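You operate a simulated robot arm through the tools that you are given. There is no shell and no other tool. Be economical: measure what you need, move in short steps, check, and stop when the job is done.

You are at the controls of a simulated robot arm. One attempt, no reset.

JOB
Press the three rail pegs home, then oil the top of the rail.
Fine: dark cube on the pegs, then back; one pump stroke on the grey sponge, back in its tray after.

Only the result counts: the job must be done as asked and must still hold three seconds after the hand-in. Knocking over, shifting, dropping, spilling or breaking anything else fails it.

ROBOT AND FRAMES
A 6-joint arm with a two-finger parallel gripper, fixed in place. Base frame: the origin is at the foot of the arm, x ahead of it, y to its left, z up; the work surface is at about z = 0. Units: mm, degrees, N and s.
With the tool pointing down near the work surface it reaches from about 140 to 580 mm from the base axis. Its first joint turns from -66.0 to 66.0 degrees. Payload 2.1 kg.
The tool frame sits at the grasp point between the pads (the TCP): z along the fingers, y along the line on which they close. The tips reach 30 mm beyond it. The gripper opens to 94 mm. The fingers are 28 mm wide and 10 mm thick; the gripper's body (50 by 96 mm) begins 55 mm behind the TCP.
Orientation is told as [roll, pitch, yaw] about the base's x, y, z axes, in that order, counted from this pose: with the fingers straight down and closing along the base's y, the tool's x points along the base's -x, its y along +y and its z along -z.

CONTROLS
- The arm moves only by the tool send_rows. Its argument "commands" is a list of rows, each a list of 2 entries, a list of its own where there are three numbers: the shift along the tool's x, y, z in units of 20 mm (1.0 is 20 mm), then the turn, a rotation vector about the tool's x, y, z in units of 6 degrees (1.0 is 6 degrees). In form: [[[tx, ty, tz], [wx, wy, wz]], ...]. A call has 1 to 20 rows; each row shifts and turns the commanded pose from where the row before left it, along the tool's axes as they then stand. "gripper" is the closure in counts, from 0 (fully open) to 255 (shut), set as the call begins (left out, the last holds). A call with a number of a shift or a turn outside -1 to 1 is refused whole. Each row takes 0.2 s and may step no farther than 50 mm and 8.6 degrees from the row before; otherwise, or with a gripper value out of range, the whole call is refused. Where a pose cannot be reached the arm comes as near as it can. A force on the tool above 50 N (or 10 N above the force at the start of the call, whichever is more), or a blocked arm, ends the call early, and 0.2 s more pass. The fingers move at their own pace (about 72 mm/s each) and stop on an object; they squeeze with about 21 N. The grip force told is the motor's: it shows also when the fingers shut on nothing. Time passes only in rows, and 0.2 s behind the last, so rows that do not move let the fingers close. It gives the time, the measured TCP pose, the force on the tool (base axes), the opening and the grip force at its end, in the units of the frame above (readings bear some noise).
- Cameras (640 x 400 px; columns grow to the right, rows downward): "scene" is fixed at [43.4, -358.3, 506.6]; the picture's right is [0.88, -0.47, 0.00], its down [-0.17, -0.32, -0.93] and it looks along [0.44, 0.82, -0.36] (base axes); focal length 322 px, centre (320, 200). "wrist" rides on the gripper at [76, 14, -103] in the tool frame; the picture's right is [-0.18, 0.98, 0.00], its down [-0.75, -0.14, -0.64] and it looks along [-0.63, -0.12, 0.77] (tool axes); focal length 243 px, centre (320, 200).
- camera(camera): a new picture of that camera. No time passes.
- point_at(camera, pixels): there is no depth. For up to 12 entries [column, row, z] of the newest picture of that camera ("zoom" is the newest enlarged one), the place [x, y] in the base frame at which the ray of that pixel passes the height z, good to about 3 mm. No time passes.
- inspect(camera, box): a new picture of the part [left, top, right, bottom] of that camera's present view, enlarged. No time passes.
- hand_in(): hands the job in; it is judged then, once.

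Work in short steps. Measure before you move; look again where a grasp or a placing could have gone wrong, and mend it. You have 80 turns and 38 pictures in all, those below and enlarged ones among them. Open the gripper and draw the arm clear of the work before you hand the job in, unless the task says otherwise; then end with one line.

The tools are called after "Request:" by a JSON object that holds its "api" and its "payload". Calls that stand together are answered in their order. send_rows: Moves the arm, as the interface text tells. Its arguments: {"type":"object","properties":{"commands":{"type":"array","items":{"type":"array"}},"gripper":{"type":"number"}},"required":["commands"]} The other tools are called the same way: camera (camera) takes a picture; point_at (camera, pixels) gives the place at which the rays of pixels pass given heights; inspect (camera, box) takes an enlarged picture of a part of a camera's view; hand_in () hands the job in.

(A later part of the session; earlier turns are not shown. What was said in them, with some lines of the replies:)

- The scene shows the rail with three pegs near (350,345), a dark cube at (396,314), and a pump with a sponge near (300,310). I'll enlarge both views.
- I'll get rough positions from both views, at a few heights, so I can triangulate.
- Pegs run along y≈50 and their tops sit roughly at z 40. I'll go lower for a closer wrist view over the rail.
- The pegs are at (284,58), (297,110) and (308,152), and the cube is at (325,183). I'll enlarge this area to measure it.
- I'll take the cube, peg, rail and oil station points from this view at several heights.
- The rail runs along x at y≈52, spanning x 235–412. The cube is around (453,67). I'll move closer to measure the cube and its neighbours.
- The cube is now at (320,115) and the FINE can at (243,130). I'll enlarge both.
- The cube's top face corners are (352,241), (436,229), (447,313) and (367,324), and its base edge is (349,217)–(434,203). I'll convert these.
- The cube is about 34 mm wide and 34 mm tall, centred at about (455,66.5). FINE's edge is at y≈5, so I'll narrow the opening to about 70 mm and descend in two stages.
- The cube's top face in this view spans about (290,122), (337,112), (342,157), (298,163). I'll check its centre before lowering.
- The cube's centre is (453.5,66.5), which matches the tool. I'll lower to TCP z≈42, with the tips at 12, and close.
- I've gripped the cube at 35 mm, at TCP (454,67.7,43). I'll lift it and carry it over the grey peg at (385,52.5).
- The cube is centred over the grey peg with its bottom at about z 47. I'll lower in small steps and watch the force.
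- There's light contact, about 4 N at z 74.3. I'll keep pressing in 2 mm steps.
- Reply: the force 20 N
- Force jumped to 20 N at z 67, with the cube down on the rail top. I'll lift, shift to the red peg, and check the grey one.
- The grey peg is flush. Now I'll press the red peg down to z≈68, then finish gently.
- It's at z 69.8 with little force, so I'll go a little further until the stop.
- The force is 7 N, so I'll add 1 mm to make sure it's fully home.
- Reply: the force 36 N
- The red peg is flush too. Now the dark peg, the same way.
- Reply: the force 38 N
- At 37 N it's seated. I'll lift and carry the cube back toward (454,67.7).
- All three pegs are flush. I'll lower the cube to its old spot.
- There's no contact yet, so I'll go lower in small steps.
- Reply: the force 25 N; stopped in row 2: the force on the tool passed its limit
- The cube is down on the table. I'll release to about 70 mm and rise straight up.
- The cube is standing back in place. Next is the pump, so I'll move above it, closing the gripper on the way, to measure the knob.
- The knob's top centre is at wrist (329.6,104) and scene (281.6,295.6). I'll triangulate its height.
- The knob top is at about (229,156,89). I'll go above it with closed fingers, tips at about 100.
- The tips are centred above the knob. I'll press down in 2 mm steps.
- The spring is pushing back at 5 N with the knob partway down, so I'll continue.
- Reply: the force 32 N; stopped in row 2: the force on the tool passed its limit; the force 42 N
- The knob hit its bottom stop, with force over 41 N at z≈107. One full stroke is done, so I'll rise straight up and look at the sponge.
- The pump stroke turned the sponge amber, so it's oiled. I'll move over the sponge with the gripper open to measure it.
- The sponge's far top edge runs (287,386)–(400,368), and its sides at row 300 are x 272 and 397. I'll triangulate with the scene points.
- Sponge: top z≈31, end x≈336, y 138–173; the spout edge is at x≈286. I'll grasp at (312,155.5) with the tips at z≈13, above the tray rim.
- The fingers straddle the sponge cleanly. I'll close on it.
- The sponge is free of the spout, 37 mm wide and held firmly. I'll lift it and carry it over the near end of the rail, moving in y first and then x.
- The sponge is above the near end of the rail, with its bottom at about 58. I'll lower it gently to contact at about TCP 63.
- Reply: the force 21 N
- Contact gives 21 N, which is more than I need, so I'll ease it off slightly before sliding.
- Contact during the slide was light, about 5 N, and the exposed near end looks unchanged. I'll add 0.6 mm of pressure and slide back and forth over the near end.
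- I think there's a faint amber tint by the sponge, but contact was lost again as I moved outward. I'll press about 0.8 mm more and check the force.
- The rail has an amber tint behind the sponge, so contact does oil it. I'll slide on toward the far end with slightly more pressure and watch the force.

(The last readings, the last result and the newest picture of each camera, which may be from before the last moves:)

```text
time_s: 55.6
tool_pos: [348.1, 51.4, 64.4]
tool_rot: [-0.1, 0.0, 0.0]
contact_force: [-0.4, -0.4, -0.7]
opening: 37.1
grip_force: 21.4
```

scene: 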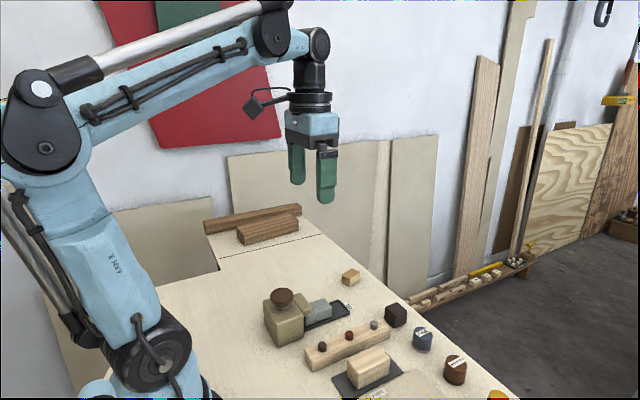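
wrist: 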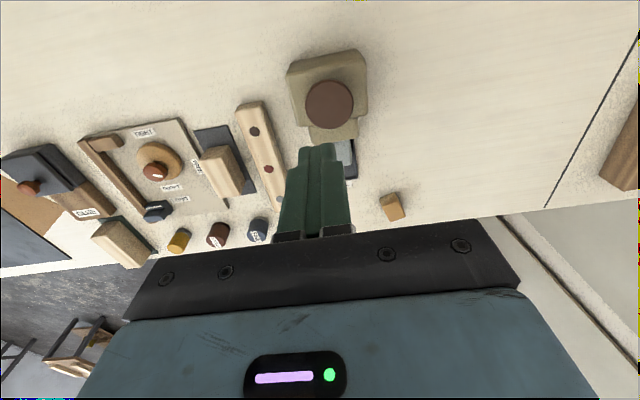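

Contact is intermittent because pose noise is about 1 mm. I'll bias it about 1 mm deeper and sweep on to the far end.

Request:
{"api": "send_rows", "payload": {"commands": [[[0, 0, 0.05], [0, 0, 0]], [[-0.3, 0, 0], [0, 0, 0]], [[-0.3, 0, 0], [0, 0, 0]], [[-0.3, 0, 0], [0, 0, 0]], [[0, 0, 0], [0, 0, 0]]]}}

Request:
{"api": "send_rows", "payload": {"commands": [[[-0.3, 0, 0], [0, 0, 0]], [[-0.3, 0, 0], [0, 0, 0]], [[-0.3, 0, 0], [0, 0, 0]], [[-0.3, 0, 0], [0, 0, 0]], [[0, 0, 0], [0, 0, 0]]]}}

```text
time_s: 56.8
tool_pos: [365.4, 52.6, 62.8]
tool_rot: [-0.1, 0.1, -0.1]
contact_force: [0.4, 0.2, 0.7]
opening: 37.1
grip_force: 21.2
```

```text
time_s: 58.0
tool_pos: [391.3, 52.0, 62.7]
tool_rot: [-0.1, 0.1, 0.0]
contact_force: [-4.2, 1.2, 12.0]
opening: 36.6
grip_force: 21.5
```

Contact at the far end is good at 12 N. I'll sweep all the way back with a touch more depth.

Request:
{"api": "send_rows", "payload": {"commands": [[[0, 0, 0.03], [0, 0, 0]], [[0.3, 0, 0], [0, 0, 0]], [[0.3, 0, 0], [0, 0, 0]], [[0.3, 0, 0], [0, 0, 0]], [[0.3, 0, 0], [0, 0, 0]], [[0.3, 0, 0], [0, 0, 0]], [[0.3, 0, 0], [0, 0, 0]], [[0.3, 0, 0], [0, 0, 0]], [[0.3, 0, 0], [0, 0, 0]], [[0, 0, 0], [0, 0, 0]]]}}

Request:
{"api": "send_rows", "payload": {"commands": [[[0.3, 0, 0], [0, 0, 0]], [[0.3, 0, 0], [0, 0, 0]], [[0.3, 0, 0], [0, 0, 0]], [[0.3, 0, 0], [0, 0, 0]], [[0.3, 0, 0], [0, 0, 0]], [[0.3, 0, 0], [0, 0, 0]], [[0.3, 0, 0], [0, 0, 0]], [[0.3, 0, 0], [0, 0, 0]], [[0.3, 0, 0], [0, 0, 0]], [[0.3, 0, 0], [0, 0, 0]], [[0.3, 0, 0], [0, 0, 0]], [[0.3, 0, 0], [0, 0, 0]], [[0, 0, 0], [0, 0, 0]]]}}

Request:
{"api": "inspect", "payload": {"camera": "scene", "box": [290, 280, 410, 370]}}

```text
time_s: 60.2
tool_pos: [342.8, 52.9, 61.2]
tool_rot: [-0.2, 0.0, 0.0]
contact_force: [7.2, -0.9, 18.2]
opening: 36.9
grip_force: 21.1
```

```text
time_s: 63.0
tool_pos: [268.8, 52.1, 61.9]
tool_rot: [-0.1, 0.1, 0.0]
contact_force: [-0.4, -0.5, -0.4]
opening: 36.9
grip_force: 20.7
```

```text
4.44 times, centred on (350, 325) of scene
```

zoom: 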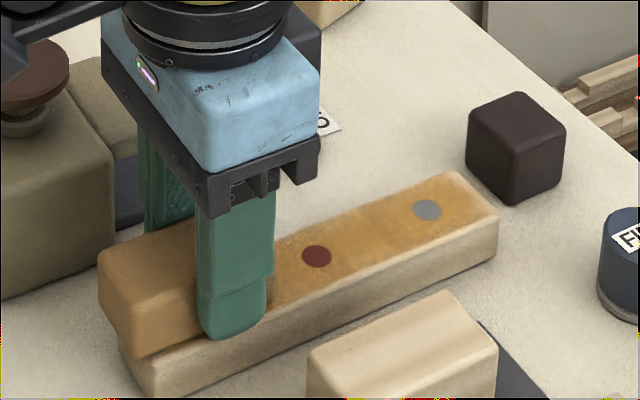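

Most of the rail top is amber; the last part of the far end is paler and the near end is still covered. I'll press and scrub the near end, reaching slightly beyond it.

Request:
{"api": "send_rows", "payload": {"commands": [[[0, 0, 0.05], [0, 0, 0]], [[0.25, 0, 0], [0, 0, 0]], [[0.25, 0, 0], [0, 0, 0]], [[0, 0, 0], [0, 0, 0]]]}}

Request:
{"api": "send_rows", "payload": {"commands": [[[-0.25, 0, 0.02], [0, 0, 0]], [[-0.25, 0, 0], [0, 0, 0]], [[-0.3, 0, 0], [0, 0, 0]], [[-0.3, 0, 0], [0, 0, 0]], [[-0.3, 0, 0], [0, 0, 0]], [[-0.3, 0, 0], [0, 0, 0]], [[0, 0, 0], [0, 0, 0]]]}}

```text
time_s: 64.0
tool_pos: [261.5, 52.5, 60.7]
tool_rot: [-0.2, -0.1, -0.1]
contact_force: [10.8, -0.9, 27.8]
opening: 36.9
grip_force: 20.8
```

```text
time_s: 64.4
tool_pos: [262.5, 53.3, 60.7]
tool_rot: [-0.2, 0.6, 0.0]
contact_force: [-3.6, -0.7, 21.1]
opening: 36.9
grip_force: 20.7
stopped in row 1: the force on the tool passed its limit (the readings are from after the stop); the commanded pose is now the measured one
```

Reversing under load tripped the force limit. I'll continue forward with slightly less pressure.

Request:
{"api": "send_rows", "payload": {"commands": [[[0, 0, -0.02], [0, 0, 0]], [[-0.2, 0, 0], [0, 0, 0]], [[-0.25, 0, 0], [0, 0, 0]], [[-0.3, 0, 0], [0, 0, 0]], [[-0.3, 0, 0], [0, 0, 0]], [[-0.3, 0, 0], [0, 0, 0]], [[-0.3, 0, 0], [0, 0, 0]], [[-0.3, 0, 0], [0, 0, 0]], [[-0.3, 0, 0], [0, 0, 0]], [[-0.3, 0, 0], [0, 0, 0]], [[0, 0, 0], [0, 0, 0]]]}}

Request:
{"api": "inspect", "payload": {"camera": "scene", "box": [290, 290, 390, 375]}}

```text
time_s: 66.8
tool_pos: [311.7, 52.1, 60.4]
tool_rot: [-0.1, 0.6, 0.0]
contact_force: [-5.5, 0.4, 17.4]
opening: 36.5
grip_force: 20.8
```

```text
4.71 times, centred on (340, 332) of scene
```

zoom: 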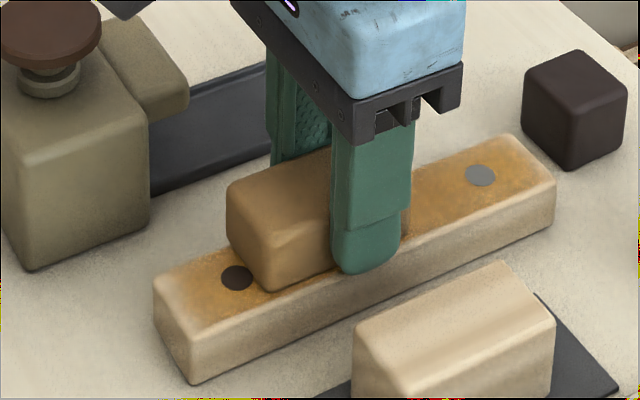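

The near end is tinted with pale margins along the edges. I'll run to the far end offset +3 mm in y, correcting the 0.6° pitch on the way.

Request:
{"api": "send_rows", "payload": {"commands": [[[-0.2, 0.15, 0], [0, -0.1, 0]], [[-0.3, 0, 0], [0, 0, 0]], [[-0.3, 0, 0], [0, 0, 0]], [[-0.3, 0, 0], [0, 0, 0]], [[-0.3, 0, 0], [0, 0, 0]], [[-0.3, 0, 0], [0, 0, 0]], [[-0.3, 0, 0], [0, 0, 0]], [[0, 0, 0], [0, 0, 0]]]}}

Request:
{"api": "send_rows", "payload": {"commands": [[[-0.3, 0, 0], [0, 0, 0]], [[-0.3, 0, 0], [0, 0, 0]], [[-0.3, 0, 0], [0, 0, 0]], [[-0.3, 0, 0], [0, 0, 0]], [[-0.3, 0, 0], [0, 0, 0]], [[-0.3, 0, 0], [0, 0, 0]], [[-0.2, 0, 0], [0, 0, 0]], [[0, 0, 0], [0, 0, 0]]]}}

```text
time_s: 68.5
tool_pos: [348.3, 55.9, 60.7]
tool_rot: [-0.2, 0.3, 0.0]
contact_force: [-1.1, 0.2, 17.8]
opening: 37.1
grip_force: 21.0
stopped in row 8: the force on the tool passed its limit (the readings are from after the stop); the commanded pose is now the measured one
```

```text
time_s: 70.3
tool_pos: [389.2, 57.1, 61.1]
tool_rot: [-0.2, 0.5, 0.0]
contact_force: [-7.1, -1.5, 23.2]
opening: 36.8
grip_force: 20.9
```

Pressure is good at 23 N. I'll push on to about 398, ease off, shift to the −y side and sweep back.

Request:
{"api": "send_rows", "payload": {"commands": [[[-0.25, 0, 0], [0, 0, 0]], [[-0.2, 0, 0], [0, 0, 0]], [[0, -0.15, -0.02], [0, 0, 0]], [[0, -0.2, 0], [0, 0, 0]], [[0.2, 0, 0], [0, 0, 0]], [[0.25, 0, 0], [0, 0, 0]], [[0, 0, 0], [0, 0, 0]]]}}

```text
time_s: 71.9
tool_pos: [389.0, 48.7, 59.7]
tool_rot: [-0.1, 0.4, 0.0]
contact_force: [2.4, -1.5, 7.0]
opening: 37.1
grip_force: 20.9
```

Request:
{"api": "send_rows", "payload": {"commands": [[[0.3, 0, 0.03], [0, -0.06, 0]], [[0.3, 0, 0], [0, 0, 0]], [[0.3, 0, 0], [0, 0, 0]], [[0.3, 0, 0], [0, 0, 0]], [[0.3, 0, 0], [0, 0, 0]], [[0.3, 0, 0], [0, 0, 0]], [[0.3, 0, 0], [0, 0, 0]], [[0.3, 0, 0], [0, 0, 0]], [[0.3, 0, 0], [0, 0, 0]], [[0.3, 0, 0], [0, 0, 0]], [[0, 0, 0], [0, 0, 0]]]}}

Request:
{"api": "send_rows", "payload": {"commands": [[[0.3, 0, 0.01], [0, 0, 0]], [[0.3, 0, 0], [0, 0, 0]], [[0.3, 0, 0], [0, 0, 0]], [[0.3, 0, 0], [0, 0, 0]], [[0.3, 0, 0], [0, 0, 0]], [[0.3, 0, 0], [0, 0, 0]], [[0.3, 0, 0], [0, 0, 0]], [[0.3, 0, 0], [0, 0, 0]], [[0.3, 0, 0], [0, 0, 0]], [[0.3, 0, 0], [0, 0, 0]], [[0.2, 0, 0], [0, 0, 0]], [[0, 0, 0], [0, 0, 0]]]}}

```text
time_s: 74.3
tool_pos: [329.5, 47.2, 59.9]
tool_rot: [-0.2, 0.3, 0.0]
contact_force: [2.2, -0.3, 11.2]
opening: 37.0
grip_force: 20.9
```

```text
time_s: 75.0
tool_pos: [316.0, 49.5, 59.9]
tool_rot: [0.0, -0.1, 0.0]
contact_force: [-1.2, 0.4, 20.9]
opening: 37.0
grip_force: 21.0
stopped in row 3: the force on the tool passed its limit (the readings are from after the stop); the commanded pose is now the measured one
```

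It stopped at x 316 on force. I'll ease off slightly and go on to the near end at y≈48.5.

Request:
{"api": "send_rows", "payload": {"commands": [[[0.2, -0.05, -0.02], [0, 0, 0]], [[0.3, 0, 0], [0, 0, 0]], [[0.3, 0, 0], [0, 0, 0]], [[0.3, 0, 0], [0, 0, 0]], [[0.3, 0, 0], [0, 0, 0]], [[0.3, 0, 0], [0, 0, 0]], [[0.3, 0, 0], [0, 0, 0]], [[0.3, 0, 0], [0, 0, 0]], [[0.3, 0, 0], [0, 0, 0]], [[0, 0, 0], [0, 0, 0]]]}}

Request:
{"api": "send_rows", "payload": {"commands": [[[0.2, 0, 0.02], [0, 0, 0]], [[0, 0.2, 0], [0, 0, 0]], [[0, 0.2, 0], [0, 0, 0]], [[-0.2, 0, 0], [0, 0, 0]], [[-0.3, 0, 0], [0, 0, 0]], [[-0.3, 0, 0], [0, 0, 0]], [[-0.3, 0, 0], [0, 0, 0]], [[0, 0, 0], [0, 0, 0]]]}}

```text
time_s: 76.7
tool_pos: [277.2, 47.4, 60.2]
tool_rot: [0.0, -0.3, 0.1]
contact_force: [-1.0, -0.6, 21.6]
opening: 36.8
grip_force: 20.9
stopped in row 8: the force on the tool passed its limit (the readings are from after the stop); the commanded pose is now the measured one
```

```text
time_s: 77.4
tool_pos: [273.7, 50.8, 59.8]
tool_rot: [-0.5, -0.3, -0.1]
contact_force: [-2.7, -2.2, 21.6]
opening: 37.3
grip_force: 20.5
stopped in row 3: the force on the tool passed its limit (the readings are from after the stop); the commanded pose is now the measured one
```

Pressure is a bit high. I'll ease off 0.8 mm, level the tool, scrub the near end at y≈55, then lift and look.

Request:
{"api": "send_rows", "payload": {"commands": [[[0, 0, -0.04], [-0.08, 0.05, 0]], [[0.25, 0, 0], [0, 0, 0]], [[0.25, 0, 0], [0, 0, 0]], [[0.25, 0.1, 0], [0, 0, 0]], [[0, 0.15, 0.02], [0, 0, 0]], [[-0.2, 0, 0], [0, 0, 0]], [[-0.3, 0, 0], [0, 0, 0]], [[-0.3, 0, 0], [0, 0, 0]], [[0, 0, 0], [0, 0, 0]]]}}

Request:
{"api": "send_rows", "payload": {"commands": [[[0, 0, -0.7], [0, 0, 0]], [[0, 0, -0.8], [0, 0, 0]], [[-0.5, 0.9, -0.5], [0, 0, 0]], [[-0.9, 0.9, 0], [0, 0, 0]], [[-0.9, 0.7, 0], [0, 0, 0]], [[-0.9, 0.5, 0], [0, 0, 0]], [[0, 0, 0], [0, 0, 0]]]}}

Request:
{"api": "inspect", "payload": {"camera": "scene", "box": [280, 280, 400, 375]}}

```text
time_s: 79.4
tool_pos: [274.8, 57.0, 61.1]
tool_rot: [0.0, 0.0, -0.1]
contact_force: [-0.3, 0.7, 4.1]
opening: 36.9
grip_force: 21.0
```

```text
time_s: 81.0
tool_pos: [338.3, 117.1, 99.6]
tool_rot: [0.1, 0.0, -0.2]
contact_force: [0.3, -0.2, -0.3]
opening: 36.9
grip_force: 20.4
```

```text
4.21 times, centred on (340, 328) of scene
```

zoom: 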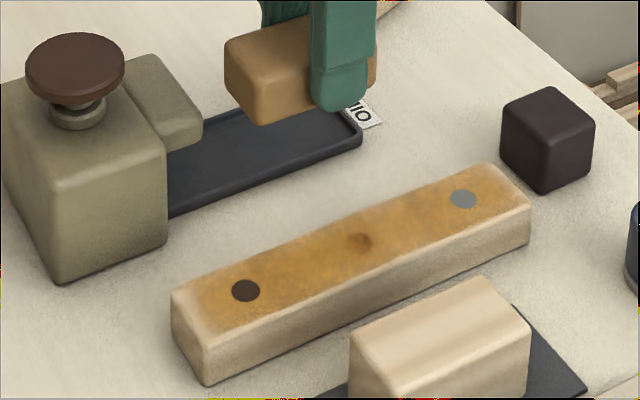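

The whole top is amber, but the red peg's spot at zoom (357,243) looks different. I'll check it closely.

Request:
{"api": "inspect", "payload": {"camera": "scene", "box": [328, 318, 360, 342]}}

```text
16.00 times, centred on (344, 330) of scene
```

zoom: 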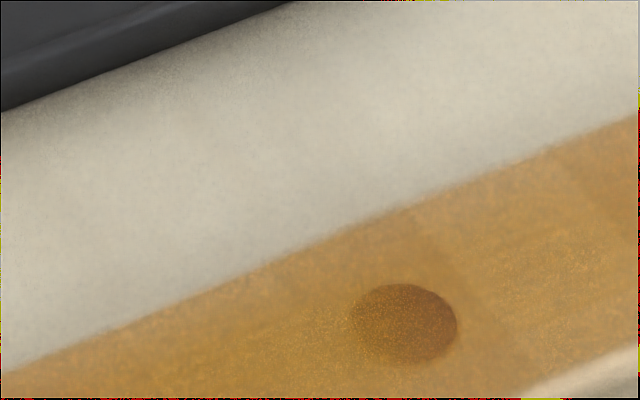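

The red peg sits flush under the oil film. Now I'll bring the sponge over the tray at (336,156), clear of the spout, and lower it.

Request:
{"api": "send_rows", "payload": {"commands": [[[0.1, 0.65, 0], [0, 0, 0]], [[0, 0.65, 0], [0, 0, 0]], [[0, 0.65, 0], [0, 0, 0]], [[0, 0, 0.9], [0, 0, 0]], [[0, 0, 0.9], [0, 0, 0]], [[0, 0, 0.7], [0, 0, 0]], [[0, 0, 0], [0, 0, 0]]]}}

Request:
{"api": "inspect", "payload": {"camera": "scene", "box": [270, 260, 370, 340]}}

```text
time_s: 82.6
tool_pos: [335.5, 156.7, 50.5]
tool_rot: [0.0, 0.0, -0.2]
contact_force: [-0.3, -0.3, 0.5]
opening: 37.1
grip_force: 21.2
```

```text
5.00 times, centred on (320, 300) of scene
```

zoom: 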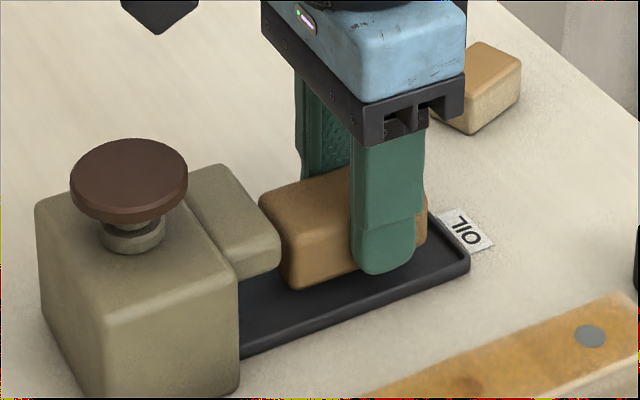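

The sponge is over the tray. I'll lower in 1–2 mm steps until it touches.

Request:
{"api": "send_rows", "payload": {"commands": [[[-0.1, 0, 0.2], [0, 0, 0]], [[0, 0, 0.1], [0, 0, 0]], [[0, 0, 0.1], [0, 0, 0]], [[0, 0, 0], [0, 0, 0]]]}}

Request:
{"api": "send_rows", "payload": {"commands": [[[0, 0, 0.06], [0, 0, 0]], [[0, 0, 0], [0, 0, 0]]]}}

Request:
{"api": "send_rows", "payload": {"commands": [[[0, 0, 0.05], [0, 0, 0]], [[0, 0, 0], [0, 0, 0]]]}}

```text
time_s: 83.6
tool_pos: [339.0, 155.8, 42.2]
tool_rot: [-0.1, 0.0, -0.2]
contact_force: [0.1, -0.5, -0.2]
opening: 37.1
grip_force: 21.1
```

```text
time_s: 84.2
tool_pos: [339.7, 156.0, 39.8]
tool_rot: [-0.1, 0.0, -0.3]
contact_force: [0.2, 0.1, 0.5]
opening: 37.0
grip_force: 21.3
```

```text
time_s: 84.8
tool_pos: [338.1, 155.2, 40.1]
tool_rot: [0.0, 0.0, -0.2]
contact_force: [-0.1, -0.1, -0.3]
opening: 37.2
grip_force: 20.8
```

Request:
{"api": "send_rows", "payload": {"commands": [[[0, 0, 0.05], [0, 0, 0]], [[0, 0, 0], [0, 0, 0]]]}}

```text
time_s: 85.4
tool_pos: [338.3, 155.2, 38.4]
tool_rot: [0.0, 0.0, -0.1]
contact_force: [0.6, -0.1, -1.0]
opening: 36.9
grip_force: 20.4
```

Still no contact, so I'll take one more 1 mm step.

Request:
{"api": "send_rows", "payload": {"commands": [[[0, 0, 0.05], [0, 0, 0]], [[0, 0, 0], [0, 0, 0]]]}}

```text
time_s: 86.0
tool_pos: [339.0, 155.6, 38.4]
tool_rot: [0.0, 0.1, -0.2]
contact_force: [-0.5, -1.6, 34.5]
opening: 36.9
grip_force: 21.0
```

Firm contact. I'll back off about 0.6 mm, release, then look.

Request:
{"api": "send_rows", "payload": {"commands": [[[0, 0, -0.03], [0, 0, 0]], [[0, 0, 0], [0, 0, 0]]]}}

Request:
{"api": "send_rows", "payload": {"commands": [[[0, 0, 0], [0, 0, 0]], [[0, 0, 0], [0, 0, 0]], [[0, 0, 0], [0, 0, 0]]], "gripper": 80}}

Request:
{"api": "send_rows", "payload": {"commands": [[[0, 0, -0.4], [0, 0, 0]], [[0, 0, -0.9], [0, 0, 0]], [[0, 0, -0.9], [0, 0, 0]], [[0, 0, -0.9], [0, 0, 0]], [[0, 0, -0.9], [0, 0, 0]], [[0, 0, -0.9], [0, 0, 0]], [[0, 0, -0.9], [0, 0, 0]], [[0, 0, -0.9], [0, 0, 0]]]}}

Request:
{"api": "inspect", "payload": {"camera": "scene", "box": [250, 260, 420, 370]}}

```text
time_s: 86.6
tool_pos: [338.7, 156.1, 39.0]
tool_rot: [0.0, 0.0, -0.2]
contact_force: [2.4, -1.3, 14.5]
opening: 37.0
grip_force: 20.8
```

```text
time_s: 87.4
tool_pos: [338.3, 155.0, 39.3]
tool_rot: [0.1, -0.1, -0.1]
contact_force: [-0.2, 1.2, -0.3]
opening: 64.5
grip_force: 0.0
```

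```text
time_s: 89.2
tool_pos: [338.4, 154.3, 173.4]
tool_rot: [-0.1, -0.1, -0.1]
contact_force: [-0.2, 0.6, 0.1]
opening: 64.4
grip_force: 0.0
```

```text
3.64 times, centred on (335, 315) of scene
```

zoom: 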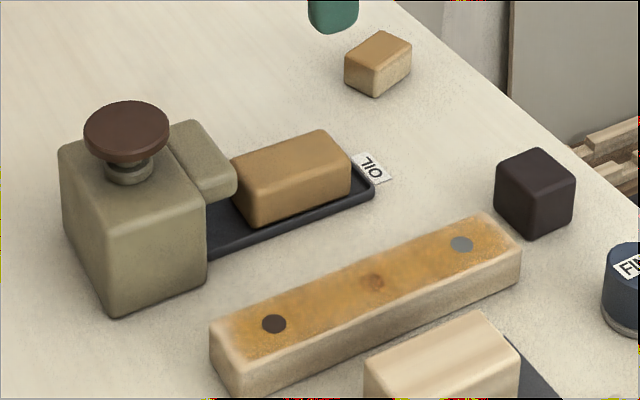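

The sponge is in its tray, the rail top is oiled, the pegs are flush and the cube is back. I'll draw the arm higher and open the gripper.

Request:
{"api": "send_rows", "payload": {"commands": [[[0.3, 0, -0.9], [0, 0, 0]], [[0.3, 0, -0.9], [0, 0, 0]], [[0.3, 0, -0.9], [0, 0, 0]], [[0.3, 0, -0.9], [0, 0, 0]], [[0.3, 0, -0.9], [0, 0, 0]], [[0, 0, 0], [0, 0, 0]]], "gripper": 0}}

Request:
{"api": "hand_in", "payload": {}}

```text
time_s: 90.6
tool_pos: [306.9, 156.1, 263.4]
tool_rot: [0.0, 0.0, -0.1]
contact_force: [0.1, -0.8, 0.6]
opening: 93.9
grip_force: 0.1
```

```text
The job is handed in.
```

I've handed the job in: all three pegs are flush, the rail top is oiled except for slightly pale edges at the near end, the cube is back within about 4 mm of its spot, and the sponge is in its tray after one pump stroke, a little further out from the spout than before.
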